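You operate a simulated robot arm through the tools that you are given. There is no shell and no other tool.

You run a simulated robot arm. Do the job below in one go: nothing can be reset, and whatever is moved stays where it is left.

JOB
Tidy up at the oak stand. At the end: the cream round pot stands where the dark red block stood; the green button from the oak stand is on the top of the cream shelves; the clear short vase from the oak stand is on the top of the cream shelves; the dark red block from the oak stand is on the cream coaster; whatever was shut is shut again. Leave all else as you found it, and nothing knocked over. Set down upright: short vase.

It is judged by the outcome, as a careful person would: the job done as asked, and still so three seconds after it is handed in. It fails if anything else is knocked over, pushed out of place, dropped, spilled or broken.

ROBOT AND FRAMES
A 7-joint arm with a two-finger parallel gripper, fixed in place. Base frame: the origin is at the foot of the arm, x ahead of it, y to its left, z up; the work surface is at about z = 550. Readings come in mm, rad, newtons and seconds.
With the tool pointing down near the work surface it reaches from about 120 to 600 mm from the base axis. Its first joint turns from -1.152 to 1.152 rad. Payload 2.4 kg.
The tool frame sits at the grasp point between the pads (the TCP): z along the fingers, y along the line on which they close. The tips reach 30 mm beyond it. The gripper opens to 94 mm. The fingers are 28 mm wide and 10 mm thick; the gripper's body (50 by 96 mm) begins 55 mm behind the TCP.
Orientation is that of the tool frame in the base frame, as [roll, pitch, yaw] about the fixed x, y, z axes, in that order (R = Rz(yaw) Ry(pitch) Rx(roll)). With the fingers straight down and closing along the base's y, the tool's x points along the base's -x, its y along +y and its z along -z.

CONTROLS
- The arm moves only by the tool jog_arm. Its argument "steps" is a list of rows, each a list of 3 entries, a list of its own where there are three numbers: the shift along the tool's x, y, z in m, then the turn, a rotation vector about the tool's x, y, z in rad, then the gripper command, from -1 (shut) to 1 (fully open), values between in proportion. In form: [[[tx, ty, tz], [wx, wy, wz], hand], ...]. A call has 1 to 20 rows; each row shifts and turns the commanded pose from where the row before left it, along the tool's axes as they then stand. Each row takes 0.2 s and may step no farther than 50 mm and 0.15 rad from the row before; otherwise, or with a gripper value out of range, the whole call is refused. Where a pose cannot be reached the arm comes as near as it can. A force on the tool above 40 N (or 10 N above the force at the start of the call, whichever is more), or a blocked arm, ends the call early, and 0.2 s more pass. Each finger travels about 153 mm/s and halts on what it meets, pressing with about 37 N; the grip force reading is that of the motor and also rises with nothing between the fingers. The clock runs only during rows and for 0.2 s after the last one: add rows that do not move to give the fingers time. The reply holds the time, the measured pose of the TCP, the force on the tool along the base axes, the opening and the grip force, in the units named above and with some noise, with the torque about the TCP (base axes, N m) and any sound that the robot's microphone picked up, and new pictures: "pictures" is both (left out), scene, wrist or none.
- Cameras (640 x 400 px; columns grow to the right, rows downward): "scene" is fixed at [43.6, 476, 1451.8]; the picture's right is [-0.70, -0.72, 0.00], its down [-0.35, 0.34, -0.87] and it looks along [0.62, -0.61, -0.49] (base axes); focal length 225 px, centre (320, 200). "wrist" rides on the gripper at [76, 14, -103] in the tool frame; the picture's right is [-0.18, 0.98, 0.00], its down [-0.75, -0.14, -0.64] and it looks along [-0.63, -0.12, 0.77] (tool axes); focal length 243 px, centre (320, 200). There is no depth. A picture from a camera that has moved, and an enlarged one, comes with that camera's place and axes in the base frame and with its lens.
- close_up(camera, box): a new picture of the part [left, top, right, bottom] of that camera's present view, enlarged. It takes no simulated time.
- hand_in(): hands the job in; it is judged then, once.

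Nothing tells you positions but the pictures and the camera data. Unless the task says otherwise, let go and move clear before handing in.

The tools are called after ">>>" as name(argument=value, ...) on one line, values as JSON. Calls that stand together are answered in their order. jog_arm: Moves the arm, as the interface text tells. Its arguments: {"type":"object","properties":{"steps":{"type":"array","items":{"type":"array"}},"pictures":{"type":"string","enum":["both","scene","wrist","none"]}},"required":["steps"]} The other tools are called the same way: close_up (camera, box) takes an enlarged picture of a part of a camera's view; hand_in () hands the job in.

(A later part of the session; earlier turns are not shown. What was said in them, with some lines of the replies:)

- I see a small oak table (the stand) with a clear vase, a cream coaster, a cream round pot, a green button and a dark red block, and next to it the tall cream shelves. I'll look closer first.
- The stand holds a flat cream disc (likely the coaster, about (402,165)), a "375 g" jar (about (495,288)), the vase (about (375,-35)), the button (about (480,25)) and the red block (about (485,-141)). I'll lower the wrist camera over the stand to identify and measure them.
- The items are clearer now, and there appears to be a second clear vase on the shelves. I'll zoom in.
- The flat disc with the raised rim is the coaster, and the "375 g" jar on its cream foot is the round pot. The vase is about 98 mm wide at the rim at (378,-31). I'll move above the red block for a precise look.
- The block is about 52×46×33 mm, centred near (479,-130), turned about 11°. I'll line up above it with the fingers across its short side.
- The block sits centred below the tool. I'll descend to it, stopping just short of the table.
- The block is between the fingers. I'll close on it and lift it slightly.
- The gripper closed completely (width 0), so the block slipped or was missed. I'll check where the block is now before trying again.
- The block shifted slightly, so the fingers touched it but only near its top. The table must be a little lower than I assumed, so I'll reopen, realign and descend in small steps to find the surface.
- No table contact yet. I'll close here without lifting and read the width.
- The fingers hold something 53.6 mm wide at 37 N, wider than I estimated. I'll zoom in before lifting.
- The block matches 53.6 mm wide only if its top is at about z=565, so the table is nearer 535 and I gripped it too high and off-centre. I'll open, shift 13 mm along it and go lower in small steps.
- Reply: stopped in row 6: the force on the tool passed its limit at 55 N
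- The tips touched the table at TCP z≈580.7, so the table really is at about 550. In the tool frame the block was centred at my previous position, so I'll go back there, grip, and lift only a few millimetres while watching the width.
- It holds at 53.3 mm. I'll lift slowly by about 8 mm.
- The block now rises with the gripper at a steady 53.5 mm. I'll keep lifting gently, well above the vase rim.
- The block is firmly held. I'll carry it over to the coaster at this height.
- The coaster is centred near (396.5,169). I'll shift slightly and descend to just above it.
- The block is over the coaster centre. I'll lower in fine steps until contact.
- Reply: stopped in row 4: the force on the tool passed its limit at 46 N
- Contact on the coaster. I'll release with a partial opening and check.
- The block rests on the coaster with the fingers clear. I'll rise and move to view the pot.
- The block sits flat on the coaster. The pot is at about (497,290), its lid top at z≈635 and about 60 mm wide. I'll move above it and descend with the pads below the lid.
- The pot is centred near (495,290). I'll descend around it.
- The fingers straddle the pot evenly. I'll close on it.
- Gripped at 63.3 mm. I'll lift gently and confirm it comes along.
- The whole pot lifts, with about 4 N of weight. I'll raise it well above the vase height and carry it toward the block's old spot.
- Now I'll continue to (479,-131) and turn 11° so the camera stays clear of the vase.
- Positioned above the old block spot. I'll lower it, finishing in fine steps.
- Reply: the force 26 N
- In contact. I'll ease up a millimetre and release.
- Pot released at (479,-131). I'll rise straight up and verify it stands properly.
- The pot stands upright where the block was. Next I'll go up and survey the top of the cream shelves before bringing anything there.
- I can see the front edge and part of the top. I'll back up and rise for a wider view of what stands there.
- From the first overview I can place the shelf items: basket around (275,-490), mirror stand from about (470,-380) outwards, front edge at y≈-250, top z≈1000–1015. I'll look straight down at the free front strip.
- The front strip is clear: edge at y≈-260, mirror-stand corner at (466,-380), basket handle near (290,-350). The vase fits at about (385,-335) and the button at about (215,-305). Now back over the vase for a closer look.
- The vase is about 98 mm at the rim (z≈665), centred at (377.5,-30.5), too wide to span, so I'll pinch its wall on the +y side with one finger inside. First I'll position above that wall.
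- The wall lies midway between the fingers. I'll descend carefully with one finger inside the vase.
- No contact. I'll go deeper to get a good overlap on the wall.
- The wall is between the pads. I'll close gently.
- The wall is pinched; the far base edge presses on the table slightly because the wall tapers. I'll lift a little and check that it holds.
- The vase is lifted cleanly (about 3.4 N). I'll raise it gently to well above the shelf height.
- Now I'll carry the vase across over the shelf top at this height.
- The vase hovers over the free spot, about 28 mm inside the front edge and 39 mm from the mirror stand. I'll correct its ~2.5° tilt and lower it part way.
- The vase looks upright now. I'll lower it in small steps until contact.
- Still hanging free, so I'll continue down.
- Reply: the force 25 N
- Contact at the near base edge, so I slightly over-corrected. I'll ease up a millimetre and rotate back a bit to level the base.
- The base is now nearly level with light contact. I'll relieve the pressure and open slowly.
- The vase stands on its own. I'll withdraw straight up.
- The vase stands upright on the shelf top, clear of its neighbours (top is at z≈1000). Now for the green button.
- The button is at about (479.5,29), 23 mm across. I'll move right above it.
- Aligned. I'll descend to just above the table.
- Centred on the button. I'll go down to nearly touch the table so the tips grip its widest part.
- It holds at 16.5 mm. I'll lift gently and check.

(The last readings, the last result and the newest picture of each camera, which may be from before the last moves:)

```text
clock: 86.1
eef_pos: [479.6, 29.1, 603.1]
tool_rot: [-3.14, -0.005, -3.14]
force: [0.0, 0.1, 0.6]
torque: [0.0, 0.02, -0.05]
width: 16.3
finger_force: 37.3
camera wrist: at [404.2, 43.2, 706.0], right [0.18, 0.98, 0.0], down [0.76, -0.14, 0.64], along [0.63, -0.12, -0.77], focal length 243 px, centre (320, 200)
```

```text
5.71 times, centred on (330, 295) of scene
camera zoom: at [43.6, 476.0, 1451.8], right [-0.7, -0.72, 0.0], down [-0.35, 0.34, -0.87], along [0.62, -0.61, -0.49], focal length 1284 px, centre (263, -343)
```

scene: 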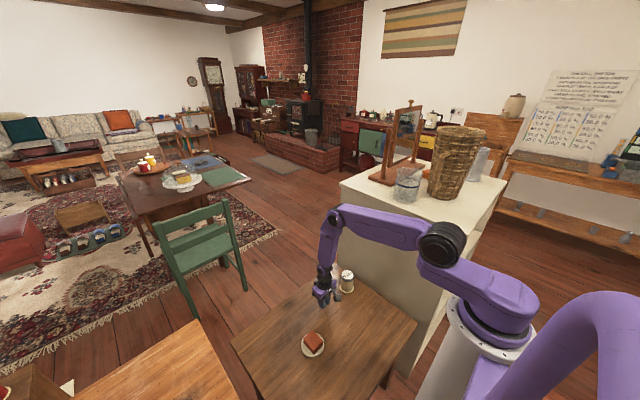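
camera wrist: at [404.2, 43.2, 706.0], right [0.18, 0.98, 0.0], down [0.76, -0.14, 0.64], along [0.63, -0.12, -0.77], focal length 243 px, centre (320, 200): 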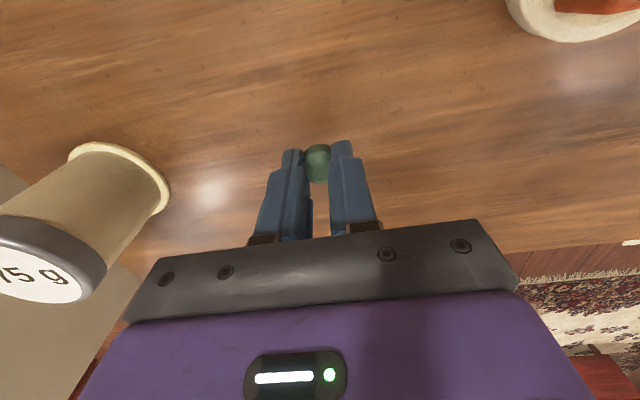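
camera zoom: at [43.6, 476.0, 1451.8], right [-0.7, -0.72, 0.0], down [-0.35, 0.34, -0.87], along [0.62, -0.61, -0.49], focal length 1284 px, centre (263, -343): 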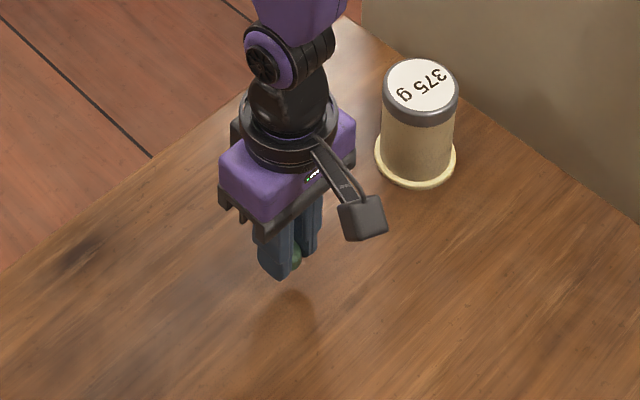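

The button is held. I'll carry it up in an arc away from the pot.

>>> jog_arm(steps=[[[0, 0, -0.03], [0, 0, 0], -1], [[0.008, -0.004, -0.035], [0, 0, 0], -1], [[0.011, -0.006, -0.04], [0, 0, 0], -1], [[0.011, -0.006, -0.042], [0, 0, 0], -1], [[0.011, -0.006, -0.042], [0, 0, 0], -1], [[0.011, -0.006, -0.042], [0, 0, 0], -1], [[0.011, -0.006, -0.042], [0, 0, 0], -1], [[0.011, -0.007, -0.042], [0, 0, 0], -1], [[0.011, -0.007, -0.042], [0, 0, 0], -1], [[0.011, -0.007, -0.042], [0, 0, 0], -1], [[0.011, -0.007, -0.042], [0, 0, 0], -1], [[0.011, -0.007, -0.042], [0, 0, 0], -1], [[0.011, -0.007, -0.042], [0, 0, 0], -1], [[0.011, -0.007, -0.04], [0, 0, 0], -1], [[0.01, -0.006, -0.025], [0, 0, 0], -1], [[0, 0, -0.007], [0, 0, 0], -1], [[0, 0, 0], [0, 0, 0], -1]], pictures="both")

```text
clock: 89.7
eef_pos: [331.7, -59.5, 1201.8]
tool_rot: [3.141, -0.003, -3.141]
force: [-0.5, 0.6, 0.3]
torque: [-0.01, 0.02, -0.04]
width: 18.7
finger_force: 37.3
camera wrist: at [257.1, -45.8, 1304.0], right [0.18, 0.98, 0.0], down [0.76, -0.14, 0.64], along [0.63, -0.12, -0.77], focal length 243 px, centre (320, 200)
```

scene: 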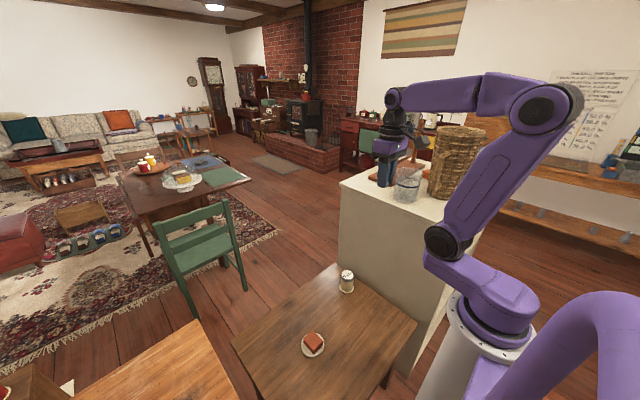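
wrist: 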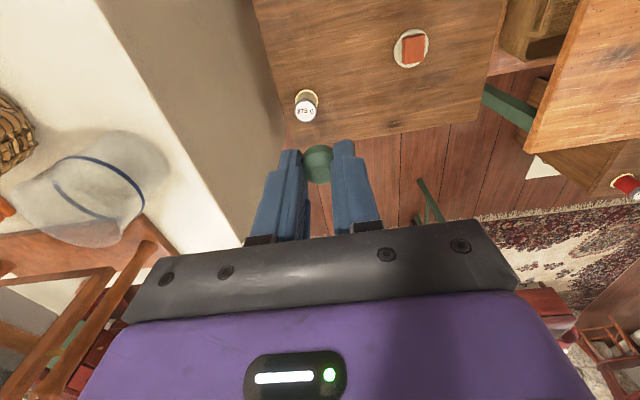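

The width went from 16.3 to 18.7 mm, so the button shifted a little in the grip. I'll check before going on.

>>> close_up(camera="wrist", box=[260, 110, 380, 210])

>>> close_up(camera="scene", box=[360, 130, 430, 200])

```text
4.00 times, centred on (320, 160) of wrist
camera zoom: at [257.1, -45.8, 1304.0], right [0.18, 0.98, 0.0], down [0.76, -0.14, 0.64], along [0.63, -0.12, -0.77], focal length 970 px, centre (320, 360)
```

zoom: 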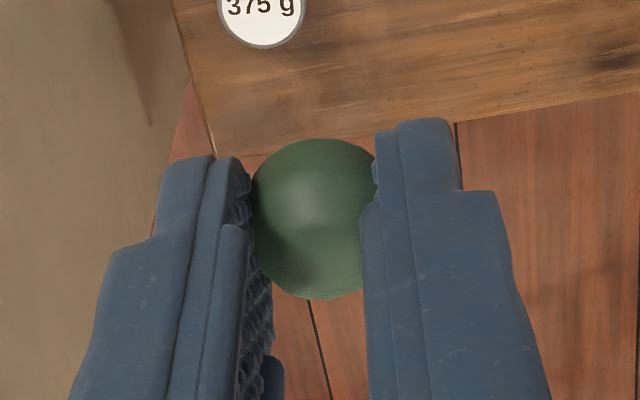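

```text
5.71 times, centred on (395, 165) of scene
camera zoom: at [43.6, 476.0, 1451.8], right [-0.7, -0.72, 0.0], down [-0.35, 0.34, -0.87], along [0.62, -0.61, -0.49], focal length 1284 px, centre (-109, 400)
```

zoom: 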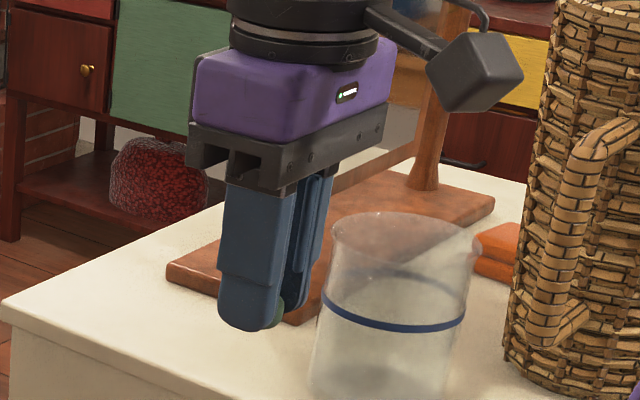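

It is still firmly between the tips, just turned slightly. I'll carry on smoothly to above (205,-305).

>>> jog_arm(steps=[[[0.005, -0.01, 0], [0, 0, 0], -1], [[0.01, -0.019, 0], [0, 0, 0], -1], [[0.013, -0.025, 0], [0, 0, 0], -1], [[0.014, -0.027, 0], [0, 0, 0], -1], [[0.014, -0.027, 0], [0, 0, 0], -1], [[0.014, -0.027, 0], [0, 0, 0], -1], [[0.014, -0.027, 0], [0, 0, 0], -1], [[0.014, -0.027, 0], [0, 0, 0], -1], [[0.013, -0.025, 0], [0, 0, 0], -1], [[0.01, -0.019, 0], [0, 0, 0], -1], [[0.006, -0.012, 0], [0, 0, 0], -1], [[0, 0, 0], [0, 0, 0], -1]], pictures="both")

>>> close_up(camera="wrist", box=[160, 0, 480, 210])

```text
clock: 92.3
eef_pos: [205.7, -304.7, 1201.7]
tool_rot: [3.14, -0.005, -3.139]
force: [-0.3, -0.3, -0.3]
torque: [0.0, 0.02, 0.02]
width: 19.7
finger_force: 37.1
camera wrist: at [130.1, -291.3, 1304.6], right [0.18, 0.98, 0.0], down [0.76, -0.14, 0.64], along [0.63, -0.12, -0.77], focal length 243 px, centre (320, 200)
```

scene: 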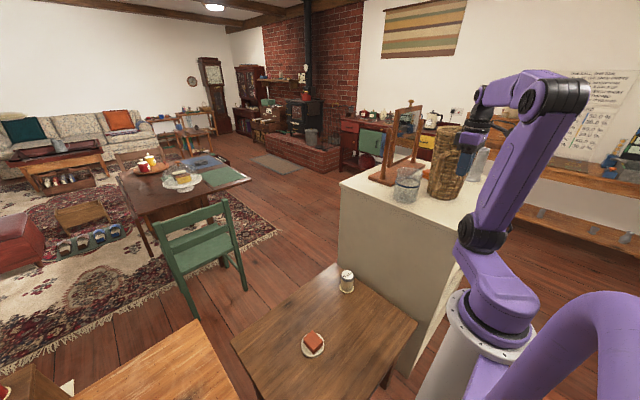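
wrist: 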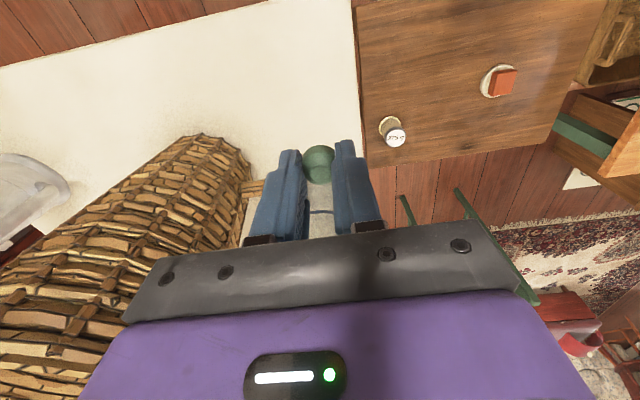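

```text
1.90 times, centred on (320, 105) of wrist
camera zoom: at [130.1, -291.3, 1304.6], right [0.18, 0.98, 0.0], down [0.76, -0.14, 0.64], along [0.63, -0.12, -0.77], focal length 462 px, centre (320, 381)
```

zoom: 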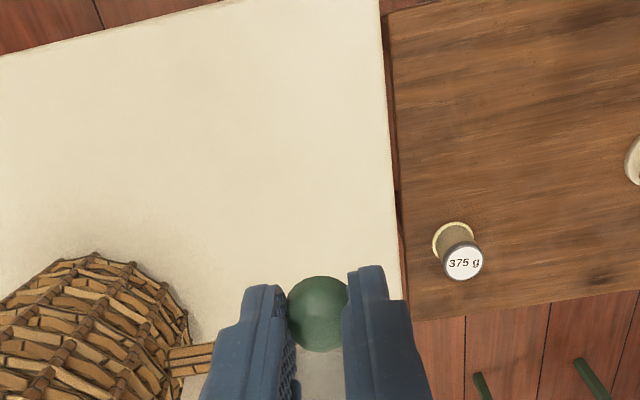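

The spot below is clear, about 46 mm inside the front edge. I'll lower the button smoothly toward the surface.

>>> jog_arm(steps=[[[0, 0, 0.015], [0, 0, 0], -1], [[0, 0, 0.025], [0, 0, 0], -1], [[0, 0, 0.03], [0, 0, 0], -1], [[0, 0, 0.03], [0, 0, 0], -1], [[0, 0, 0.025], [0, 0, 0], -1], [[0, 0, 0.018], [0, 0, 0], -1], [[0, 0, 0.01], [0, 0, 0], -1], [[0, 0, 0], [0, 0, 0], -1]], pictures="both")

>>> close_up(camera="wrist", box=[240, 80, 400, 220])

>>> close_up(camera="scene", box=[420, 120, 520, 230])

```text
clock: 94.1
eef_pos: [205.3, -304.0, 1047.2]
tool_rot: [-3.142, -0.002, -3.138]
force: [-0.4, 0.1, -0.4]
torque: [0.0, 0.0, 0.0]
width: 19.4
finger_force: 36.2
camera wrist: at [129.2, -290.8, 1150.9], right [0.18, 0.98, 0.0], down [0.76, -0.14, 0.64], along [0.63, -0.12, -0.77], focal length 243 px, centre (320, 200)
```

scene: 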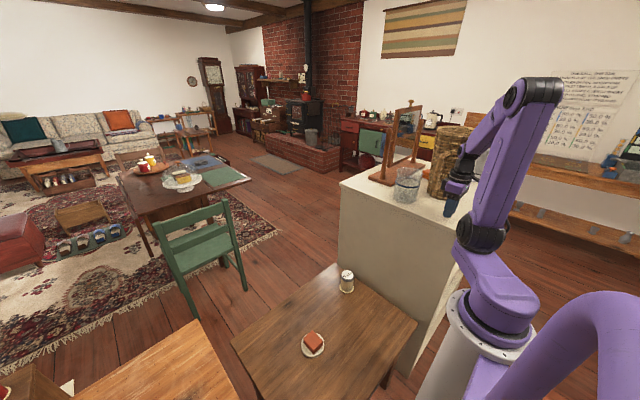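
wrist: 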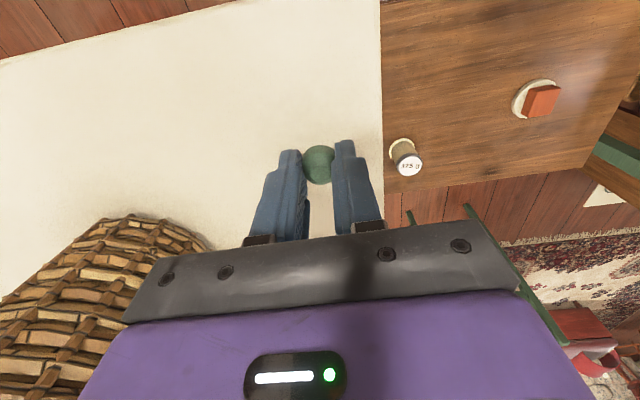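

```text
2.86 times, centred on (320, 150) of wrist
camera zoom: at [129.2, -290.8, 1150.9], right [0.18, 0.98, 0.0], down [0.76, -0.14, 0.64], along [0.63, -0.12, -0.77], focal length 693 px, centre (320, 343)
```

zoom: 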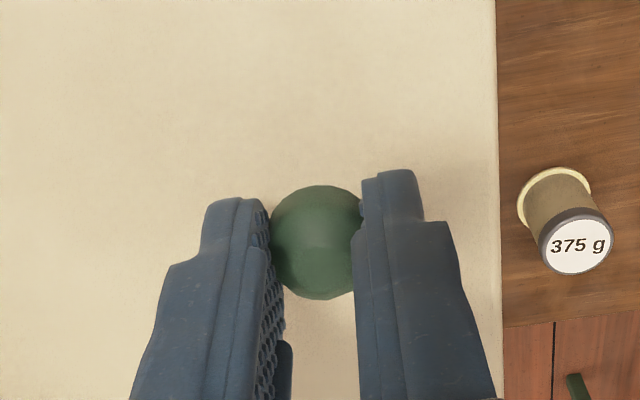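

```text
3.64 times, centred on (470, 175) of scene
camera zoom: at [43.6, 476.0, 1451.8], right [-0.7, -0.72, 0.0], down [-0.35, 0.34, -0.87], along [0.62, -0.61, -0.49], focal length 817 px, centre (-226, 291)
```

zoom: 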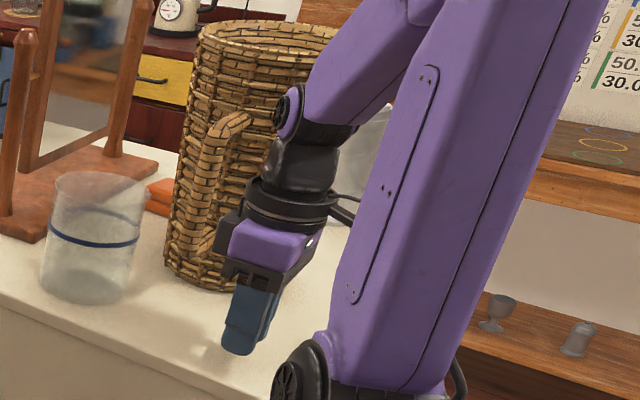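

Close to the surface now. I'll make the final descent in small steps, watching for contact.

>>> jog_arm(steps=[[[0, 0, 0.006], [0, 0, 0], -1], [[0, 0, 0.003], [0, 0, 0], -1], [[0, 0, 0.002], [0, 0, 0], -1], [[0, 0, 0], [0, 0, 0], -1]], pictures="none")

```text
clock: 95.1
eef_pos: [203.8, -304.9, 1038.2]
tool_rot: [3.141, -0.003, -3.139]
force: [-0.4, -0.6, 0.1]
torque: [0.05, -0.01, 0.0]
width: 19.7
finger_force: 36.9
```

>>> jog_arm(steps=[[[0, 0, 0.0015], [0, 0, 0], -1], [[0, 0, 0.0015], [0, 0, 0], -1], [[0, 0, 0], [0, 0, 0], -1]], pictures="none")

```text
clock: 95.9
eef_pos: [205.8, -304.8, 1034.8]
tool_rot: [-3.141, -0.006, -3.14]
force: [-1.2, 0.3, 0.7]
torque: [0.03, 0.01, -0.01]
width: 19.7
finger_force: 36.6
```

>>> jog_arm(steps=[[[0, 0, 0.001], [0, 0, 0], -1], [[0, 0, 0.001], [0, 0, 0], -1], [[0, 0, 0], [0, 0, 0], -1]], pictures="wrist")

>>> close_up(camera="wrist", box=[240, 80, 400, 220])

```text
clock: 96.7
eef_pos: [205.0, -304.5, 1033.1]
tool_rot: [3.141, -0.003, -3.139]
force: [-0.2, 0.9, 0.6]
torque: [-0.02, -0.01, 0.03]
width: 19.8
finger_force: 37.2
camera wrist: at [129.3, -290.9, 1135.0], right [0.18, 0.98, 0.0], down [0.76, -0.14, 0.64], along [0.63, -0.12, -0.77], focal length 243 px, centre (320, 200)
```

wrist: 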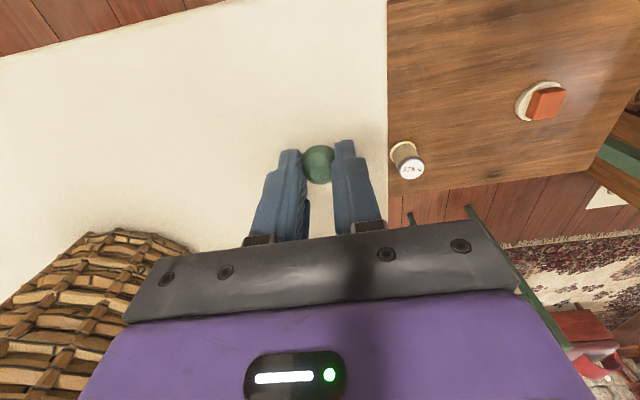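

```text
2.86 times, centred on (320, 150) of wrist
camera zoom: at [129.3, -290.9, 1135.0], right [0.18, 0.98, 0.0], down [0.76, -0.14, 0.64], along [0.63, -0.12, -0.77], focal length 693 px, centre (320, 343)
```

zoom: 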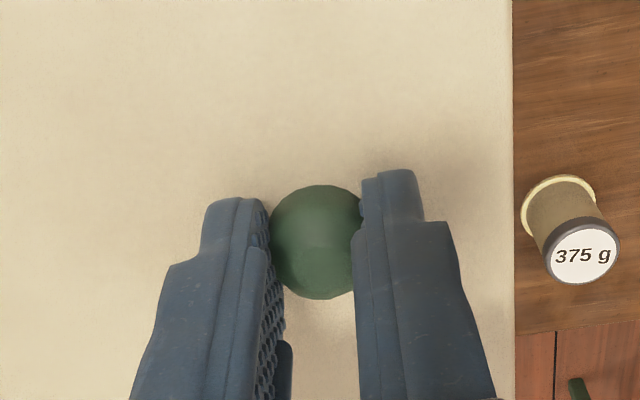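

>>> jog_arm(steps=[[[0, 0, 0.001], [0, 0, 0], -1], [[0, 0, 0.001], [0, 0, 0], -1], [[0, 0, 0], [0, 0, 0], -1]], pictures="none")

```text
clock: 97.5
eef_pos: [205.1, -305.6, 1031.4]
tool_rot: [-3.139, -0.002, -3.14]
force: [-2.0, 5.6, 32.8]
torque: [0.18, 0.0, 0.05]
width: 19.7
finger_force: 36.9
```

Contact with the shelf top. I'll ease up half a millimetre and open gently.

>>> jog_arm(steps=[[[0, 0, -0.0007], [0, 0, 0], -1], [[0, 0, 0], [0, 0, 0], -0.55], [[0, 0, 0], [0, 0, 0], -0.48], [[0, 0, 0], [0, 0, 0], -0.4], [[0, 0, 0], [0, 0, 0], -0.2], [[0, 0, 0], [0, 0, 0], 0], [[0, 0, 0], [0, 0, 0], 0]], pictures="both")

>>> close_up(camera="wrist", box=[240, 80, 400, 220])

```text
clock: 99.1
eef_pos: [206.3, -304.6, 1030.6]
tool_rot: [-3.141, -0.003, -3.141]
force: [0.1, -0.2, 0.2]
torque: [0.0, 0.02, 0.01]
width: 47.0
finger_force: 0.1
camera wrist: at [129.3, -291.0, 1133.8], right [0.18, 0.98, 0.0], down [0.76, -0.14, 0.64], along [0.63, -0.12, -0.77], focal length 243 px, centre (320, 200)
```

scene: 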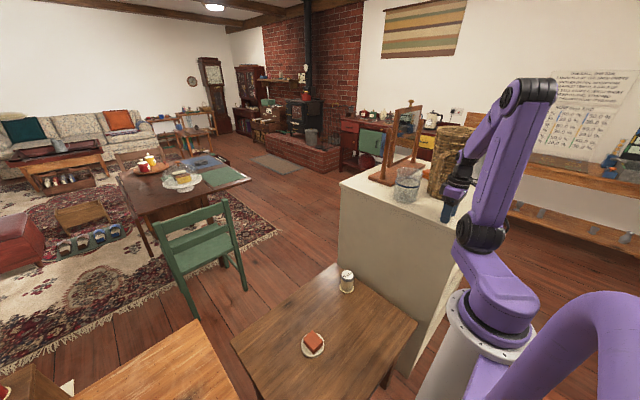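
wrist: 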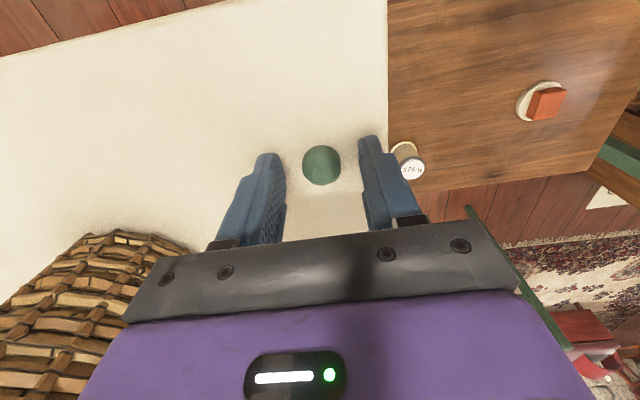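

```text
2.86 times, centred on (320, 150) of wrist
camera zoom: at [129.3, -291.0, 1133.8], right [0.18, 0.98, 0.0], down [0.76, -0.14, 0.64], along [0.63, -0.12, -0.77], focal length 693 px, centre (320, 343)
```

zoom: 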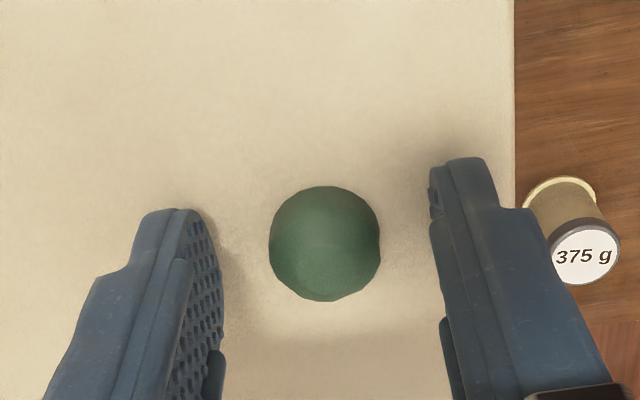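

The button rests on the shelf top between the open fingers. I'll withdraw upward and check that it stays put.

>>> jog_arm(steps=[[[0, 0, 0], [0, 0, 0], 0], [[0, 0, -0.01], [0, 0, 0], 0], [[0, 0, -0.02], [0, 0, 0], 0], [[0, 0, -0.03], [0, 0, 0], 0], [[0, 0, -0.04], [0, 0, 0], 0], [[0, 0, -0.045], [0, 0, 0], 0], [[0, 0, -0.045], [0, 0, 0], 0], [[0, 0, 0], [0, 0, 0], 0], [[0, 0, 0], [0, 0, 0], 0]], pictures="both")

>>> close_up(camera="wrist", box=[200, 0, 440, 180])

>>> close_up(camera="scene", box=[380, 120, 500, 230])

```text
clock: 101.1
eef_pos: [206.8, -304.9, 1222.3]
tool_rot: [3.142, -0.003, -3.14]
force: [0.3, -0.2, 0.7]
torque: [0.04, 0.02, 0.01]
width: 46.8
finger_force: 0.1
camera wrist: at [130.2, -290.4, 1324.1], right [0.18, 0.98, 0.0], down [0.76, -0.14, 0.64], along [0.63, -0.12, -0.77], focal length 243 px, centre (320, 200)
```

scene: 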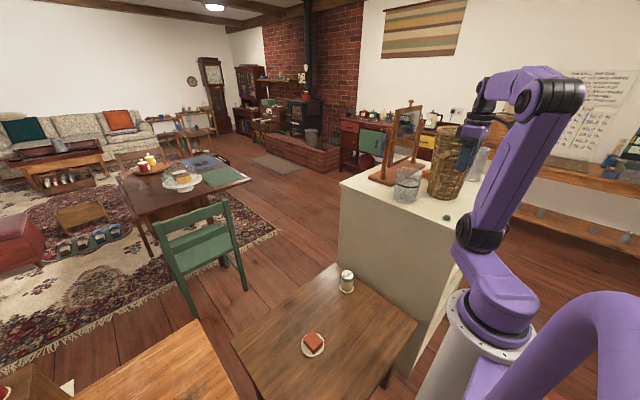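
wrist: 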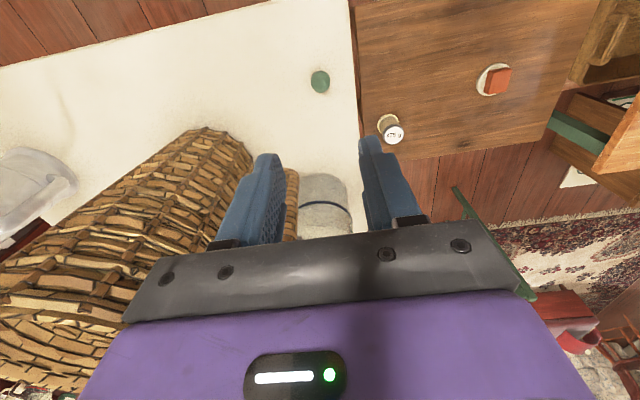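

```text
2.22 times, centred on (320, 90) of wrist
camera zoom: at [130.2, -290.4, 1324.1], right [0.18, 0.98, 0.0], down [0.76, -0.14, 0.64], along [0.63, -0.12, -0.77], focal length 539 px, centre (320, 444)
```

zoom: 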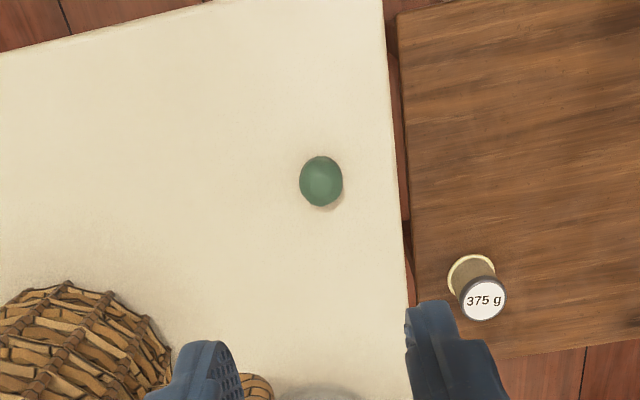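

```text
3.64 times, centred on (440, 175) of scene
camera zoom: at [43.6, 476.0, 1451.8], right [-0.7, -0.72, 0.0], down [-0.35, 0.34, -0.87], along [0.62, -0.61, -0.49], focal length 817 px, centre (-116, 291)
```

zoom: 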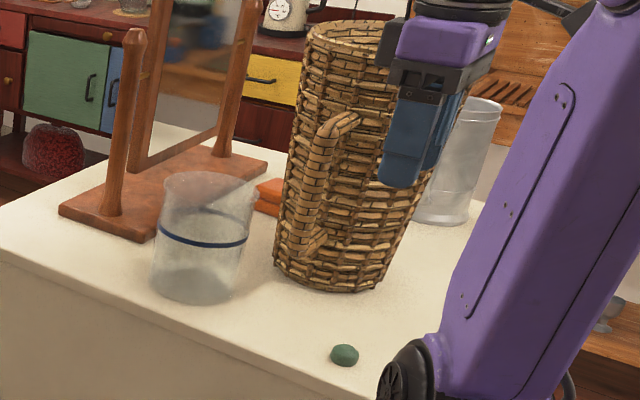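

Everything is in place: the button lies flat and the vase stands upright. I'll move the arm clear and verify the stand.

>>> jog_arm(steps=[[[0, 0.04, -0.01], [0, 0, 0], 0], [[-0.01, 0.04, -0.01], [0, 0, 0], 0], [[-0.015, 0.04, -0.01], [0, 0, 0], 0], [[-0.015, 0.04, -0.01], [0, 0, 0], 0], [[-0.015, 0.04, -0.01], [0, 0, 0], 0.3], [[-0.015, 0.04, -0.01], [0, 0, 0], 0.6], [[-0.015, 0.04, -0.01], [0, 0, 0], 1], [[-0.015, 0.04, -0.01], [0, 0, 0], 1], [[-0.015, 0.02, -0.02], [0, 0, 0], 1], [[0, 0, 0], [0, 0, 0], 1], [[0, 0, 0], [0, 0, 0], 1]], pictures="both")

>>> close_up(camera="scene", box=[240, 260, 400, 370])

>>> close_up(camera="scene", box=[330, 90, 530, 240])

>>> close_up(camera="wrist", box=[0, 0, 480, 250])

```text
clock: 103.5
eef_pos: [320.1, 35.1, 1321.0]
tool_rot: [3.141, -0.004, -3.141]
force: [-0.8, -0.4, -0.3]
torque: [-0.02, 0.01, 0.0]
width: 94.0
finger_force: 0.0
camera wrist: at [244.7, 49.2, 1423.5], right [0.18, 0.98, 0.0], down [0.76, -0.14, 0.64], along [0.63, -0.12, -0.77], focal length 243 px, centre (320, 200)
```

scene: 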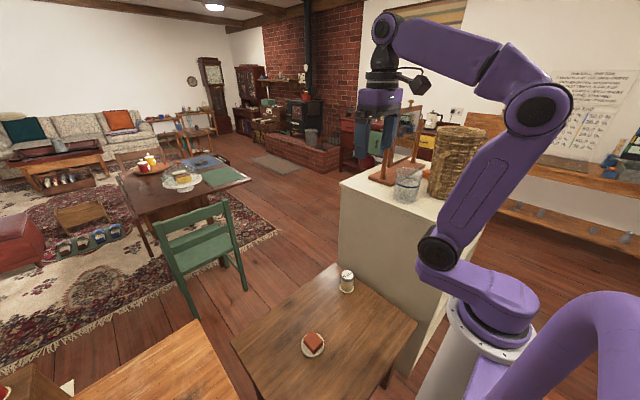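
wrist: 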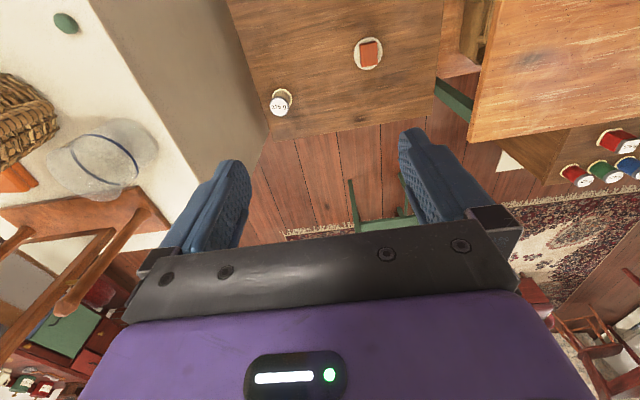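

```text
3.64 times, centred on (320, 315) of scene
camera zoom: at [43.6, 476.0, 1451.8], right [-0.7, -0.72, 0.0], down [-0.35, 0.34, -0.87], along [0.62, -0.61, -0.49], focal length 817 px, centre (320, -218)
```

zoom: 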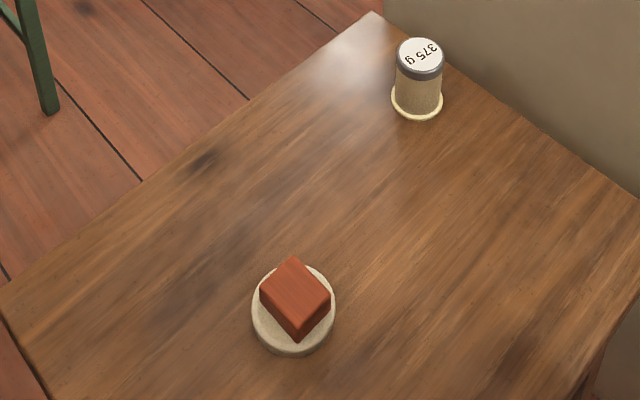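

```text
2.67 times, centred on (430, 165) of scene
camera zoom: at [43.6, 476.0, 1451.8], right [-0.7, -0.72, 0.0], down [-0.35, 0.34, -0.87], along [0.62, -0.61, -0.49], focal length 599 px, centre (27, 293)
```

zoom: 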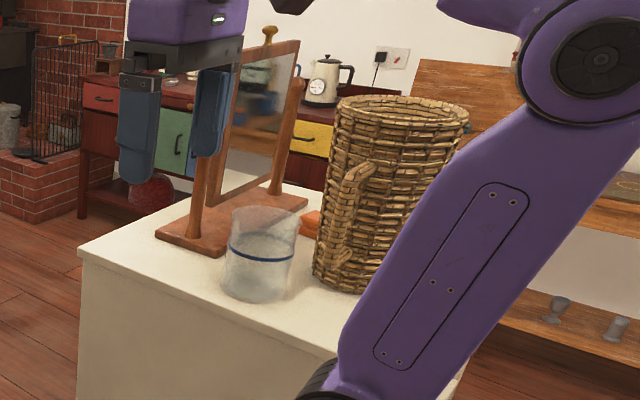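

```text
1.33 times, centred on (240, 125) of wrist
camera zoom: at [244.7, 49.2, 1423.5], right [0.18, 0.98, 0.0], down [0.76, -0.14, 0.64], along [0.63, -0.12, -0.77], focal length 324 px, centre (427, 300)
```

zoom: 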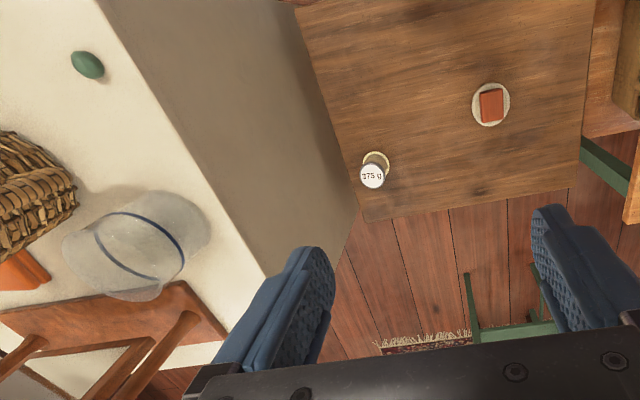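

The final check shows all four items in place. The pot stands upright where the block was, the block is on the coaster, and the vase (upright) and the button are on the cream shelves. Nothing else appears to have moved and the arm is clear, so I'm handing in.

>>> hand_in()

```text
The job is handed in.
```

I finished the job and handed it in; no verdict came back with it. In the last pictures before handing in:

- **Cream round pot:** it stands upright where the dark red block stood. I took the "375 g" jar with the cream foot to be this pot.
- **Dark red block:** it rests flat on the cream coaster.
- **Clear short vase:** it stands upright on the top of the cream shelves, clear of the basket and the mirror stand.
- **Green button:** it lies flat on the top of the cream shelves, a little in from the front edge.

My first grip on the block slipped and moved it about 5 mm on the stand. I placed the pot by the block's original position, measured before that happened.

I opened nothing, so there was nothing to shut again. Nothing else appears to have moved, and the arm is clear of everything with its gripper open.
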